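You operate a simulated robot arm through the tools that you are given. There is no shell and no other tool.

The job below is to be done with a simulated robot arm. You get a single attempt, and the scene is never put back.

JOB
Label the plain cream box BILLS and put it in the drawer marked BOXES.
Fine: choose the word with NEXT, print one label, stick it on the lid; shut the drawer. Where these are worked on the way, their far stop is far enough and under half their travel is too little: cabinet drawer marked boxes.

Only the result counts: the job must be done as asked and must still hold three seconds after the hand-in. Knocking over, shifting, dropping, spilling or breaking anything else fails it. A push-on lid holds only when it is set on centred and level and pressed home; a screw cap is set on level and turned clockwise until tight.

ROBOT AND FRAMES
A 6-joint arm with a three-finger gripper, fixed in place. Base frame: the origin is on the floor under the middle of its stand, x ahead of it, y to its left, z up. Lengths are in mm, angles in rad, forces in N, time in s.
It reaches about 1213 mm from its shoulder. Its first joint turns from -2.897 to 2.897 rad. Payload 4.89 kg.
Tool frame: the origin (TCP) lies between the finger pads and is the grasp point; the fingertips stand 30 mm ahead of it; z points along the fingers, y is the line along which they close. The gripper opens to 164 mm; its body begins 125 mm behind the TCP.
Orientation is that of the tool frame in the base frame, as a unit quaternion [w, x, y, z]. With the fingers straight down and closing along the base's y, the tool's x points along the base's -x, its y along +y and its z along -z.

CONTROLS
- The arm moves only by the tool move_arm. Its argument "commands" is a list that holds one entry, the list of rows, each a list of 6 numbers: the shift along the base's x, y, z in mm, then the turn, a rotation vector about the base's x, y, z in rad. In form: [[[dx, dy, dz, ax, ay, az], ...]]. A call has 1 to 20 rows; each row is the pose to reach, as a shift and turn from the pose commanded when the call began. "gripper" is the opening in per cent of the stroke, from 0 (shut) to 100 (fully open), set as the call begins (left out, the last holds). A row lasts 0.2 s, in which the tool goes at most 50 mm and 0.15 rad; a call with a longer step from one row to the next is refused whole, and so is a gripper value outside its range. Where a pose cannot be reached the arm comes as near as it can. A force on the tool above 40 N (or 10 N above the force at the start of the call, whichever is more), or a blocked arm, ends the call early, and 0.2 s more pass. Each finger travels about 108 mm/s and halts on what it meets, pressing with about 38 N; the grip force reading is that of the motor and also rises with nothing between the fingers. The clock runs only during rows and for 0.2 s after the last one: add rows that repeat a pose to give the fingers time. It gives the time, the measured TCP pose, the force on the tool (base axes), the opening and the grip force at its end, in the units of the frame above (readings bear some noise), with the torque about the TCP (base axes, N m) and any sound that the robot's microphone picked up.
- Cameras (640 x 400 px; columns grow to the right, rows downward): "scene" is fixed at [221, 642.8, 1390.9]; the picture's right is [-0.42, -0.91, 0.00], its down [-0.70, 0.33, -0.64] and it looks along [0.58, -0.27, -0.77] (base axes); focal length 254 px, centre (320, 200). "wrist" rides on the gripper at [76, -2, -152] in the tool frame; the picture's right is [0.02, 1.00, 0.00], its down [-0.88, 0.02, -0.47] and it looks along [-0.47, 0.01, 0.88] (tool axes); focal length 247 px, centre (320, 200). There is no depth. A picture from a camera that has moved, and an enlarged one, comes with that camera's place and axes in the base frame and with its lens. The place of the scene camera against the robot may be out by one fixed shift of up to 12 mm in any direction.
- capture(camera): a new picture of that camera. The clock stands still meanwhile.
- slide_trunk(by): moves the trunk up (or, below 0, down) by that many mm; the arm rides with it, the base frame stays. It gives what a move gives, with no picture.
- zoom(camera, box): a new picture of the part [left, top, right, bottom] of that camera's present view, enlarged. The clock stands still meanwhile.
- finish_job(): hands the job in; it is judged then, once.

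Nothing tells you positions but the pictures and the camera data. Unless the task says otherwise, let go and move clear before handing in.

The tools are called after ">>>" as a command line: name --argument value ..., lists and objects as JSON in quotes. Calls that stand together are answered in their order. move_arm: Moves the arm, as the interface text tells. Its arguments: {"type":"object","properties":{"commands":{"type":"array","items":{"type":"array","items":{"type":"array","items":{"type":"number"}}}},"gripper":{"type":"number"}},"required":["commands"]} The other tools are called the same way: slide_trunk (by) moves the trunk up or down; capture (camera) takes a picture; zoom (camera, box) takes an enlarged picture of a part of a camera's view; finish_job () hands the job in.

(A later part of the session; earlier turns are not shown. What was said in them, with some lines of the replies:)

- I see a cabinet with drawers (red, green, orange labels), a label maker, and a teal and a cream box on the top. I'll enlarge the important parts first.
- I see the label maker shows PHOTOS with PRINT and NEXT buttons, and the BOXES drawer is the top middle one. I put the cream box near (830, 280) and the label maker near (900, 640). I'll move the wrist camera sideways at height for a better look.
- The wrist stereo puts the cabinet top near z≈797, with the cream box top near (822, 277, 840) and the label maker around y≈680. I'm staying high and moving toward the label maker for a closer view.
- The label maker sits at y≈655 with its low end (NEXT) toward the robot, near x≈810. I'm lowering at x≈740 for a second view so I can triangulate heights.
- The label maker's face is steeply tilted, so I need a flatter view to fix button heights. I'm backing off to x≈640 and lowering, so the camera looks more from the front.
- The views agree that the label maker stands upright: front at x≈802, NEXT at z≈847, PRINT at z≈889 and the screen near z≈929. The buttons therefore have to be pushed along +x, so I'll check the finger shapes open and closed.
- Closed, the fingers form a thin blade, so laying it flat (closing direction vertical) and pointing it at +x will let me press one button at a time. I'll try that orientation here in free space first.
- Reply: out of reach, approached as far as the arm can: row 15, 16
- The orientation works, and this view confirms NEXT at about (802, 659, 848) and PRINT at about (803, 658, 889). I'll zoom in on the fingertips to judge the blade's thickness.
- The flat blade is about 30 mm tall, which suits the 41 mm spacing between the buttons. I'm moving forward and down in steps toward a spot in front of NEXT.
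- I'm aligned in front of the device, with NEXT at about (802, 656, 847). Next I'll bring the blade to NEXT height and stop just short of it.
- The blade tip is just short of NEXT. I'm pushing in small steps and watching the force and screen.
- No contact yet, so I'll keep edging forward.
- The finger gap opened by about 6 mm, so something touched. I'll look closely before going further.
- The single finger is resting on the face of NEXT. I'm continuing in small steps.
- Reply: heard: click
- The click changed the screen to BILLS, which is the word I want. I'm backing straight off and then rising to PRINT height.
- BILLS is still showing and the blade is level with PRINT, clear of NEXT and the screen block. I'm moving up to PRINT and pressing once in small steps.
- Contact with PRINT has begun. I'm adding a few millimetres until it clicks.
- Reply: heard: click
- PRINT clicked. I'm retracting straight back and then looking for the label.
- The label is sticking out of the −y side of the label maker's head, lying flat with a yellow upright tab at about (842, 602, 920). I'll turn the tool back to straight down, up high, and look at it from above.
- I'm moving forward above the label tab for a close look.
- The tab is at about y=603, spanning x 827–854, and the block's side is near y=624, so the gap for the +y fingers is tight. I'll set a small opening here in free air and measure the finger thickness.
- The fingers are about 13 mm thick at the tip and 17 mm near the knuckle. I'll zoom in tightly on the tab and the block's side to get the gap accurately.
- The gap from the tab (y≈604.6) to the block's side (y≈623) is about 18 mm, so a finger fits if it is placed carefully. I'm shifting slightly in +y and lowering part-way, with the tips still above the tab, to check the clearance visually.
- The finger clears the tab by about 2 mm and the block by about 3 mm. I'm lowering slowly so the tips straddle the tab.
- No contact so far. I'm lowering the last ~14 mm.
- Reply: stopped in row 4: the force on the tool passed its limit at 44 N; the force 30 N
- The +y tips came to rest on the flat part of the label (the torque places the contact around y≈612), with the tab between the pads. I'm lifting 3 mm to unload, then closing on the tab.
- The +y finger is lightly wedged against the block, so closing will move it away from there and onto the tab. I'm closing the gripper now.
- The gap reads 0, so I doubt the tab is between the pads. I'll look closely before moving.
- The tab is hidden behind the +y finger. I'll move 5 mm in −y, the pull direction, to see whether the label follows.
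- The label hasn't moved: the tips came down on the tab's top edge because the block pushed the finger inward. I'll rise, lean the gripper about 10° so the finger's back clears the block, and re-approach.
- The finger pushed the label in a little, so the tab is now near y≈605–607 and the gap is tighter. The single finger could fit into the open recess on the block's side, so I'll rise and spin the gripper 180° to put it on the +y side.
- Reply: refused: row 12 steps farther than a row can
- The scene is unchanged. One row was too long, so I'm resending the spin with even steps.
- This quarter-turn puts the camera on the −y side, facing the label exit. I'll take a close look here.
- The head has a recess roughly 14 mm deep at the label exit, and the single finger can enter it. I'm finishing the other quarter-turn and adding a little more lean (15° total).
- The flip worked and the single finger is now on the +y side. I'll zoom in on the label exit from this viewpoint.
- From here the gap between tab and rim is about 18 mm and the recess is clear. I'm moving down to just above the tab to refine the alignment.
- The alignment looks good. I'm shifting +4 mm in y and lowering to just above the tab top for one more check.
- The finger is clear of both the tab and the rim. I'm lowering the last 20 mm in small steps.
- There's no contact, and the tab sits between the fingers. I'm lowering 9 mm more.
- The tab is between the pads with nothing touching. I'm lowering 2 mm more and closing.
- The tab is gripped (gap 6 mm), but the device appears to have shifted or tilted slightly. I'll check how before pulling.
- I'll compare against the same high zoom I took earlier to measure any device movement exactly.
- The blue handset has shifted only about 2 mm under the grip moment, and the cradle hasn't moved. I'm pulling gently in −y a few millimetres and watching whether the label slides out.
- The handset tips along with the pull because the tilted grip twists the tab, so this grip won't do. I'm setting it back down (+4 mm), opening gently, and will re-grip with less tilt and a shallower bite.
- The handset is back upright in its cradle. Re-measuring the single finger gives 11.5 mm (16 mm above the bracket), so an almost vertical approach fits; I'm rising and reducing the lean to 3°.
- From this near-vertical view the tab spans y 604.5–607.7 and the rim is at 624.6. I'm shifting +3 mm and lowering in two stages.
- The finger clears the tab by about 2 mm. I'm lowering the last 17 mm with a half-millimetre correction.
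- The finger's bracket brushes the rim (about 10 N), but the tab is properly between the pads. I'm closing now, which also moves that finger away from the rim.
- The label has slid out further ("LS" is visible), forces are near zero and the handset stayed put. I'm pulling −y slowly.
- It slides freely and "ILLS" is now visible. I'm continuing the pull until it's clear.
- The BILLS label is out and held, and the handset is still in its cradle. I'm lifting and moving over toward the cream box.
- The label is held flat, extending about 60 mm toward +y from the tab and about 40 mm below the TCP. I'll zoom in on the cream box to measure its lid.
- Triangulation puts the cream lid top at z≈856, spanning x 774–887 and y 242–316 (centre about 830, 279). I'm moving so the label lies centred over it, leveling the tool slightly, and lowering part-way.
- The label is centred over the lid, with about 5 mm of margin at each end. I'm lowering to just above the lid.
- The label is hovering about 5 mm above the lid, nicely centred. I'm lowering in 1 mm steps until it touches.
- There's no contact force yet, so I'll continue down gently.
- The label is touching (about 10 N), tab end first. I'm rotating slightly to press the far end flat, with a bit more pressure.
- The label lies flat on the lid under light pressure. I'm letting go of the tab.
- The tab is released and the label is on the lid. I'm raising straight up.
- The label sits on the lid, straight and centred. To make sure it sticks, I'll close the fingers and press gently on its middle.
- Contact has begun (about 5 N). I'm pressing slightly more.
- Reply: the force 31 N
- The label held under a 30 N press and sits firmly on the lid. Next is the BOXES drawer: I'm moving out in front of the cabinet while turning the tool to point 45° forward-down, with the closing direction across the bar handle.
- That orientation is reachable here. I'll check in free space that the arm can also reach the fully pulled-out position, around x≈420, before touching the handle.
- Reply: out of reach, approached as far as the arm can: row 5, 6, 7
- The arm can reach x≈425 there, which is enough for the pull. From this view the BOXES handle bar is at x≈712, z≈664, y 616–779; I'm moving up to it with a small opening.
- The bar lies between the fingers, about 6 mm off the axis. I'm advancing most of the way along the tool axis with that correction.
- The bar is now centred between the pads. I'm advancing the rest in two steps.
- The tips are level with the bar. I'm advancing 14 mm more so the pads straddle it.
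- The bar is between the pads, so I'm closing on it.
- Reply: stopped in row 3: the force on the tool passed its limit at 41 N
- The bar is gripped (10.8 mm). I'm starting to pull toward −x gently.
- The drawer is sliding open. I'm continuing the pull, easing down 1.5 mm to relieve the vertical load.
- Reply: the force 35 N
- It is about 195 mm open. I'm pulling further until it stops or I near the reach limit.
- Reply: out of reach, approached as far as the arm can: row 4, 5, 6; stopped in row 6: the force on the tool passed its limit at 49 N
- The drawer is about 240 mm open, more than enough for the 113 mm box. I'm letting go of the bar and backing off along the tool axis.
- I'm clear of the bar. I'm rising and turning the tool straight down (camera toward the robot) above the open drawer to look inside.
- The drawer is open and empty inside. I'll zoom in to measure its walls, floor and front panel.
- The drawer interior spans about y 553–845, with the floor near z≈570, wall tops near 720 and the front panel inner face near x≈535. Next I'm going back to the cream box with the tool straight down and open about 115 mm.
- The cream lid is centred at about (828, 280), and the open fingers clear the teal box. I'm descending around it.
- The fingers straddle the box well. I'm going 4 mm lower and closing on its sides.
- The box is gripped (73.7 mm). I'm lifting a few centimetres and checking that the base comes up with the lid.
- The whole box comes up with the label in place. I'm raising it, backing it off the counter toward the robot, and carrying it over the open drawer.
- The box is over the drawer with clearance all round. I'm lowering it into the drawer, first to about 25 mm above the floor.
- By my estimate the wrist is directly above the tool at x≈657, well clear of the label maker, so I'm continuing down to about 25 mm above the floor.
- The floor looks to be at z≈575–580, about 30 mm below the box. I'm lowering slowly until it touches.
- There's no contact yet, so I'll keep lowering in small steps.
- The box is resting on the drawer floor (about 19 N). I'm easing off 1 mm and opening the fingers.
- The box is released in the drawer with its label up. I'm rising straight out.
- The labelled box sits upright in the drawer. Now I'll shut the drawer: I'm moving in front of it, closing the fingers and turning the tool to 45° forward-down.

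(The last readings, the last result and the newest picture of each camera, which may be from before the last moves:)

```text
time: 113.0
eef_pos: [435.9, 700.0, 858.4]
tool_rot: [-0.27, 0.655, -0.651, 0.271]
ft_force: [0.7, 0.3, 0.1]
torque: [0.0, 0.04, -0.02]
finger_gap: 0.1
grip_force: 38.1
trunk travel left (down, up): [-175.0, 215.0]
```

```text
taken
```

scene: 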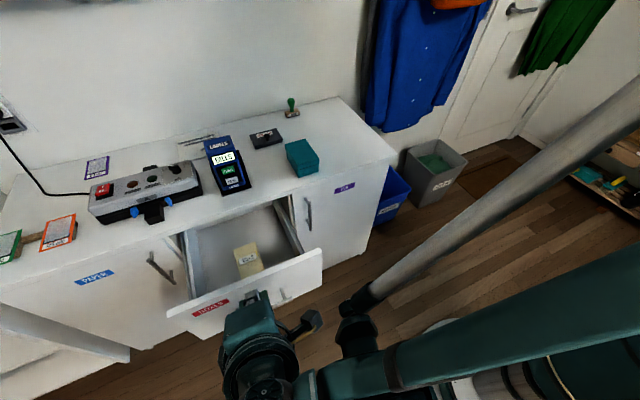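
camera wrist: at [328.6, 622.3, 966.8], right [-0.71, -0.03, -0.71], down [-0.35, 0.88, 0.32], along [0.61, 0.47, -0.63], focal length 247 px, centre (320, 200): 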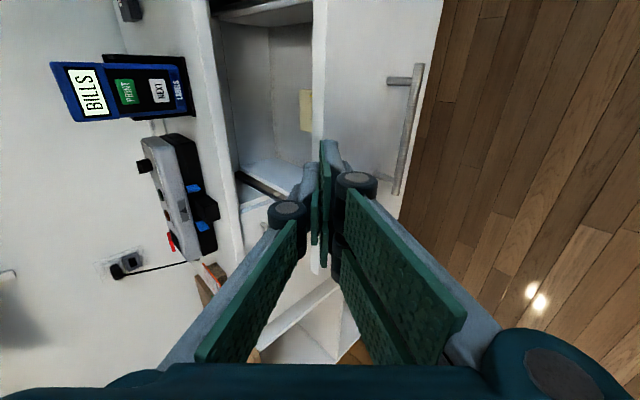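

The panel face is at x≈513 and the fingertips are in front of it. I'm lowering to push height, above the handle bar.

>>> move_arm --commands '[[[2, 0, -35, 0, 0, 0], [4, 0, -70, 0, 0, 0], [6, 0, -105, 0, 0, 0], [6, 0, -130, 0, 0, 0], [6, 0, -130, 0, 0, 0]]]'

>>> capture --camera "wrist"

>>> zoom --camera "scene" --box '[150, 190, 340, 350]'

```text
time: 114.2
eef_pos: [441.6, 699.0, 727.9]
tool_rot: [-0.271, 0.655, -0.652, 0.271]
ft_force: [-0.5, 0.0, 0.4]
torque: [-0.04, 0.0, -0.02]
finger_gap: 0.0
grip_force: 37.9
trunk travel left (down, up): [-175.0, 215.0]
```

```text
taken
camera wrist: at [335.0, 621.5, 835.8], right [-0.71, -0.02, -0.71], down [-0.35, 0.88, 0.32], along [0.61, 0.47, -0.63], focal length 247 px, centre (320, 200)
```

wrist: 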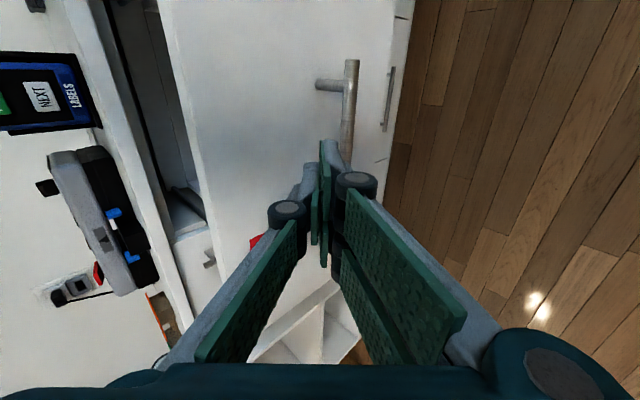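

```text
2.50 times, centred on (245, 270) of scene
camera zoom: at [221.0, 642.8, 1390.9], right [-0.42, -0.91, 0.0], down [-0.7, 0.33, -0.64], along [0.58, -0.27, -0.77], focal length 635 px, centre (508, 25)
```

zoom: 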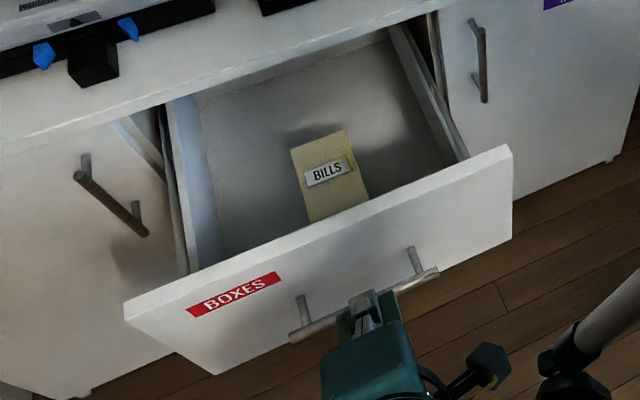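

The path ahead passes above the bar. I'm pushing the panel toward +x at a gentle pace.

>>> move_arm --commands '[[[15, 0, 0, 0, 0, 0], [30, 0, 0, 0, 0, 0], [40, 0, 0, 0, 0, 0], [48, 0, 0, 0, 0, 0], [55, 0, 0, 0, 0, 0], [62, 0, 0, 0, 0, 0], [70, 0, 0, 0, 0, 0], [80, 0, 0, 0, 0, 0], [90, 0, 0, 0, 0, 0], [100, 0, 0, 0, 0, 0], [110, 0, 0, 0, 0, 0], [120, 0, 0, 0, 0, 0]]]'

>>> zoom --camera "scene" --box '[150, 190, 340, 350]'

```text
time: 116.8
eef_pos: [561.7, 698.2, 729.6]
tool_rot: [-0.27, 0.654, -0.653, 0.271]
ft_force: [-0.5, 0.0, -0.6]
torque: [-0.03, 0.0, -0.01]
finger_gap: 0.0
grip_force: 38.1
trunk travel left (down, up): [-175.0, 215.0]
```

```text
2.50 times, centred on (245, 270) of scene
camera zoom: at [221.0, 642.8, 1390.9], right [-0.42, -0.91, 0.0], down [-0.7, 0.33, -0.64], along [0.58, -0.27, -0.77], focal length 635 px, centre (508, 25)
```

zoom: 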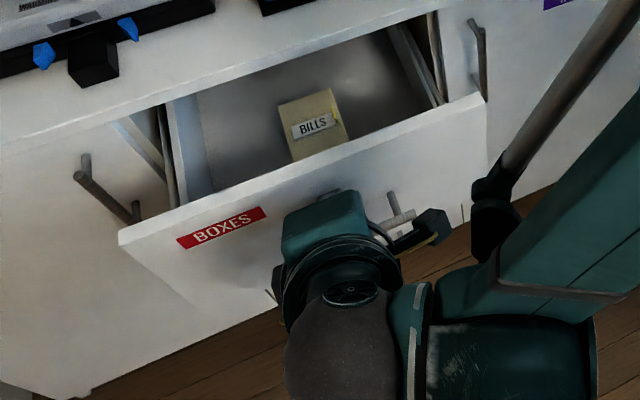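

The drawer is closing smoothly with the box riding along. I'm continuing the push and slowing near the end.

>>> move_arm --commands '[[[10, 0, 0, 0, 0, 0], [20, 0, 0, 0, 0, 0], [30, 0, 0, 0, 0, 0], [40, 0, 0, 0, 0, 0], [50, 0, 0, 0, 0, 0], [60, 0, 0, 0, 0, 0], [70, 0, 0, 0, 0, 0], [80, 0, 0, 0, 0, 0], [90, 0, 0, 0, 0, 0], [100, 0, 0, 0, 0, 0], [110, 0, 0, 0, 0, 0], [120, 0, 0, 0, 0, 0], [128, 0, 0, 0, 0, 0], [134, 0, 0, 0, 0, 0]]]'

>>> zoom --camera "scene" --box '[150, 190, 340, 350]'

```text
time: 119.8
eef_pos: [696.4, 698.8, 729.6]
tool_rot: [-0.27, 0.654, -0.653, 0.27]
ft_force: [0.0, 0.2, 0.3]
torque: [0.01, 0.0, 0.0]
finger_gap: 0.0
grip_force: 37.7
trunk travel left (down, up): [-175.0, 215.0]
```

```text
2.50 times, centred on (245, 270) of scene
camera zoom: at [221.0, 642.8, 1390.9], right [-0.42, -0.91, 0.0], down [-0.7, 0.33, -0.64], along [0.58, -0.27, -0.77], focal length 635 px, centre (508, 25)
```

zoom: 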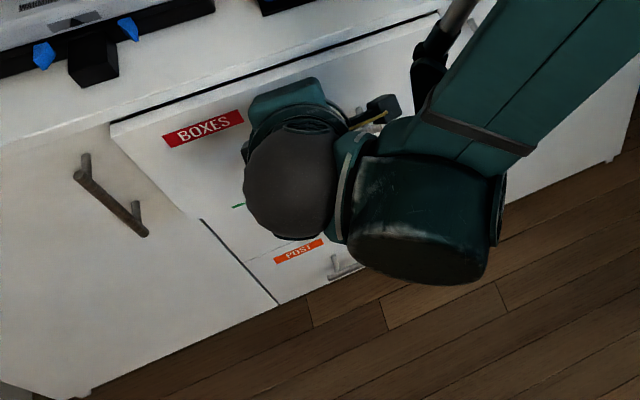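

It is nearly shut, with just a thin gap left. I'm pushing the last part in small steps until resistance shows.

>>> move_arm --commands '[[[5, 0, 0, 0, 0, 0], [10, 0, 0, 0, 0, 0], [15, 0, 0, 0, 0, 0], [19, 0, 0, 0, 0, 0], [23, 0, 0, 0, 0, 0], [26, 0, 0, 0, 0, 0]]]'

>>> zoom --camera "scene" --box '[150, 190, 340, 350]'

```text
time: 121.2
eef_pos: [721.7, 698.7, 730.1]
tool_rot: [-0.271, 0.654, -0.652, 0.27]
ft_force: [-0.1, 0.1, 0.5]
torque: [0.0, -0.03, -0.03]
finger_gap: 0.0
grip_force: 37.8
trunk travel left (down, up): [-175.0, 215.0]
```

```text
2.50 times, centred on (245, 270) of scene
camera zoom: at [221.0, 642.8, 1390.9], right [-0.42, -0.91, 0.0], down [-0.7, 0.33, -0.64], along [0.58, -0.27, -0.77], focal length 635 px, centre (508, 25)
```

zoom: 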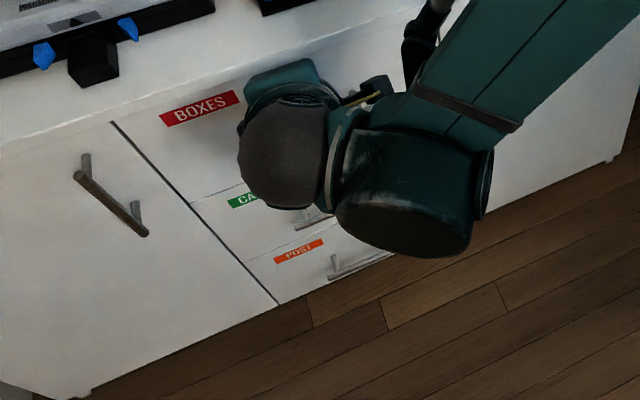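

The BOXES label is back within about half a pixel of its original place. I'm pressing a little more to confirm the drawer is against its stop.

>>> move_arm --commands '[[[2, 0, 0, 0, 0, 0], [4, 0, 0, 0, 0, 0], [6, 0, 0, 0, 0, 0]]]'

```text
time: 122.0
eef_pos: [726.7, 700.6, 729.9]
tool_rot: [-0.271, 0.654, -0.652, 0.27]
ft_force: [-9.5, -2.2, -1.9]
torque: [-0.01, 0.13, -0.11]
finger_gap: 0.0
grip_force: 38.2
trunk travel left (down, up): [-175.0, 215.0]
```

The drawer is against its stop (about 9.5 N of resistance). I'm backing away and then checking everything.

>>> move_arm --commands '[[[-8, 0, 0, 0, 0, 0], [-30, 0, 0, 0, 0, 0], [-70, 0, 10, 0, 0, 0], [-110, 0, 40, 0, 0, 0], [-150, -10, 75, 0, 0, 0], [-185, -30, 105, 0, 0, 0], [-215, -60, 130, 0, 0, 0], [-240, -95, 150, 0, 0, 0], [-255, -140, 160, 0, 0, 0], [-260, -185, 165, 0, 0, 0], [-260, -185, 165, 0, 0, 0]]]'

>>> capture --camera "scene"

>>> zoom --camera "scene" --box '[160, 190, 320, 310]'

>>> zoom --camera "scene" --box '[180, 90, 380, 215]'

>>> capture --camera "wrist"

```text
refused: row 5 steps farther than a row can; nothing moved
```

```text
taken
```

scene: 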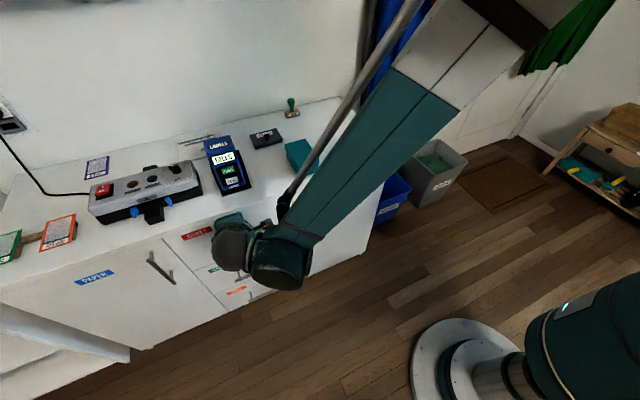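

```text
3.33 times, centred on (240, 250) of scene
camera zoom: at [221.0, 642.8, 1390.9], right [-0.42, -0.91, 0.0], down [-0.7, 0.33, -0.64], along [0.58, -0.27, -0.77], focal length 846 px, centre (587, 33)
```

zoom: 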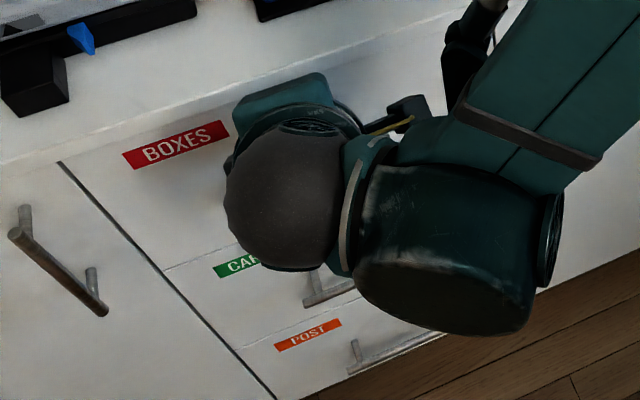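

```text
3.20 times, centred on (280, 152) of scene
camera zoom: at [221.0, 642.8, 1390.9], right [-0.42, -0.91, 0.0], down [-0.7, 0.33, -0.64], along [0.58, -0.27, -0.77], focal length 812 px, centre (448, 352)
```

zoom: 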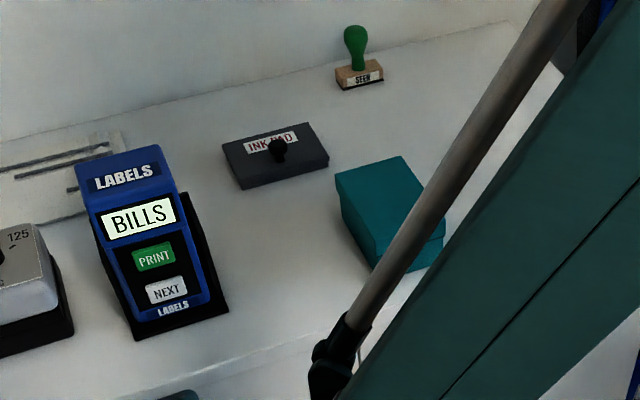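

```text
taken
camera wrist: at [620.6, 622.1, 837.7], right [-0.71, -0.02, -0.71], down [-0.35, 0.88, 0.32], along [0.61, 0.47, -0.63], focal length 247 px, centre (320, 200)
```

wrist: 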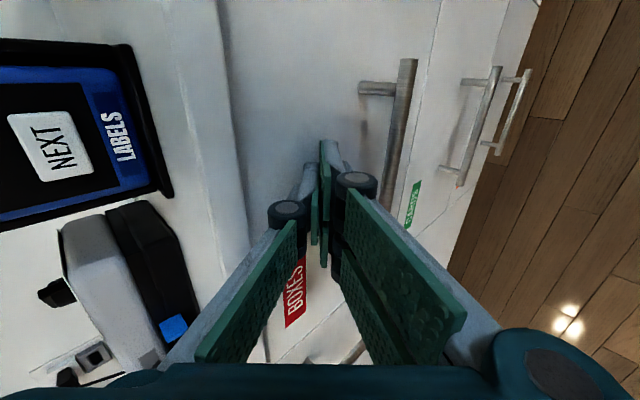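

The drawer front is flush and the counter items look in place. One row of the retreat was too long, so I'm resending it with shorter steps.

>>> move_arm --commands '[[[-8, 0, 0, 0, 0, 0], [-30, 0, 0, 0, 0, 0], [-65, 0, 5, 0, 0, 0], [-100, 0, 25, 0, 0, 0], [-130, -5, 55, 0, 0, 0], [-160, -15, 85, 0, 0, 0], [-185, -35, 110, 0, 0, 0], [-205, -65, 130, 0, 0, 0], [-220, -100, 145, 0, 0, 0], [-230, -140, 155, 0, 0, 0], [-235, -180, 160, 0, 0, 0], [-235, -220, 165, 0, 0, 0], [-235, -260, 165, 0, 0, 0], [-235, -260, 165, 0, 0, 0]]]'

>>> capture --camera "scene"

>>> zoom --camera "scene" --box '[160, 190, 320, 310]'

>>> zoom --camera "scene" --box '[180, 90, 380, 215]'

```text
time: 125.0
eef_pos: [493.4, 441.1, 904.8]
tool_rot: [-0.27, 0.654, -0.654, 0.269]
ft_force: [-0.7, -0.1, 0.1]
torque: [-0.01, -0.04, 0.0]
finger_gap: 0.1
grip_force: 37.8
out of reach, approached as far as the arm can: row 13, 14
trunk travel left (down, up): [-175.0, 215.0]
```

```text
taken
```

scene: 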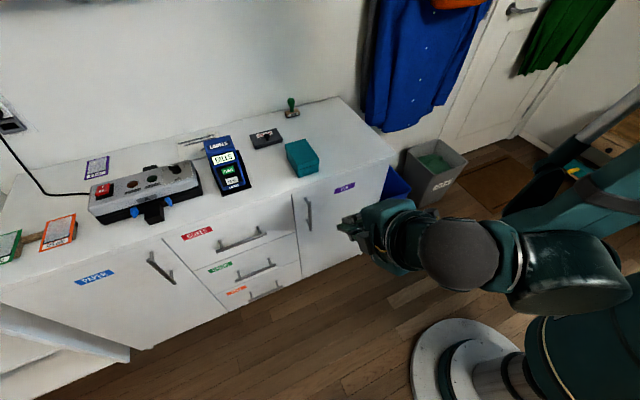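

```text
3.33 times, centred on (240, 250) of scene
camera zoom: at [221.0, 642.8, 1390.9], right [-0.42, -0.91, 0.0], down [-0.7, 0.33, -0.64], along [0.58, -0.27, -0.77], focal length 846 px, centre (587, 33)
```

zoom: 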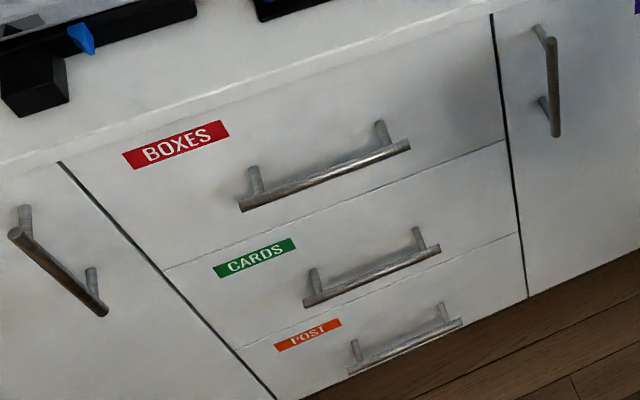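

```text
3.20 times, centred on (280, 152) of scene
camera zoom: at [221.0, 642.8, 1390.9], right [-0.42, -0.91, 0.0], down [-0.7, 0.33, -0.64], along [0.58, -0.27, -0.77], focal length 812 px, centre (448, 352)
```

zoom: 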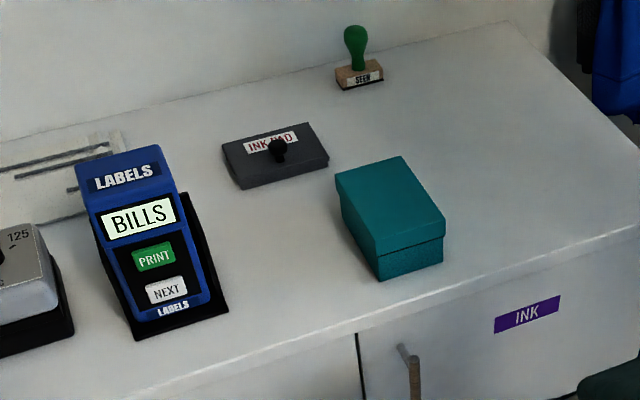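

The drawer is shut and looks the same as at the start. The labelled box is inside it, and the teal box, ink pad and stamp haven't moved. The label maker is still standing in its cradle, shifted a few millimetres at most. The gripper is clear, so I'm handing in.

>>> finish_job

```text
The job is handed in.
```

I printed one BILLS label and stuck it on the cream box's lid. The box is now in the BOXES drawer, and the drawer is shut. The job is handed in, but I haven't seen a verdict.

- **Label:** one press of NEXT brought up BILLS, and I pressed PRINT once. The label sits centred on the lid with its yellow pull tab still attached. It stayed on through a press of about 30 N and the carry to the drawer.
- **Drawer:** the front is back flush with its neighbours, and it stopped against resistance of about 9.5 N when I pushed it home.
- **Label maker:** it moved slightly while I pulled the label out. It took three tries to grip the tab, and the blue handset ended up about 3 to 5 mm off its starting position. It is still standing in its cradle, and the cradle did not move. I left it, since nudging it back risked doing more harm.
- **Everything else:** the teal box, ink pad and stamp are where they were, and the gripper is clear of the cabinet.
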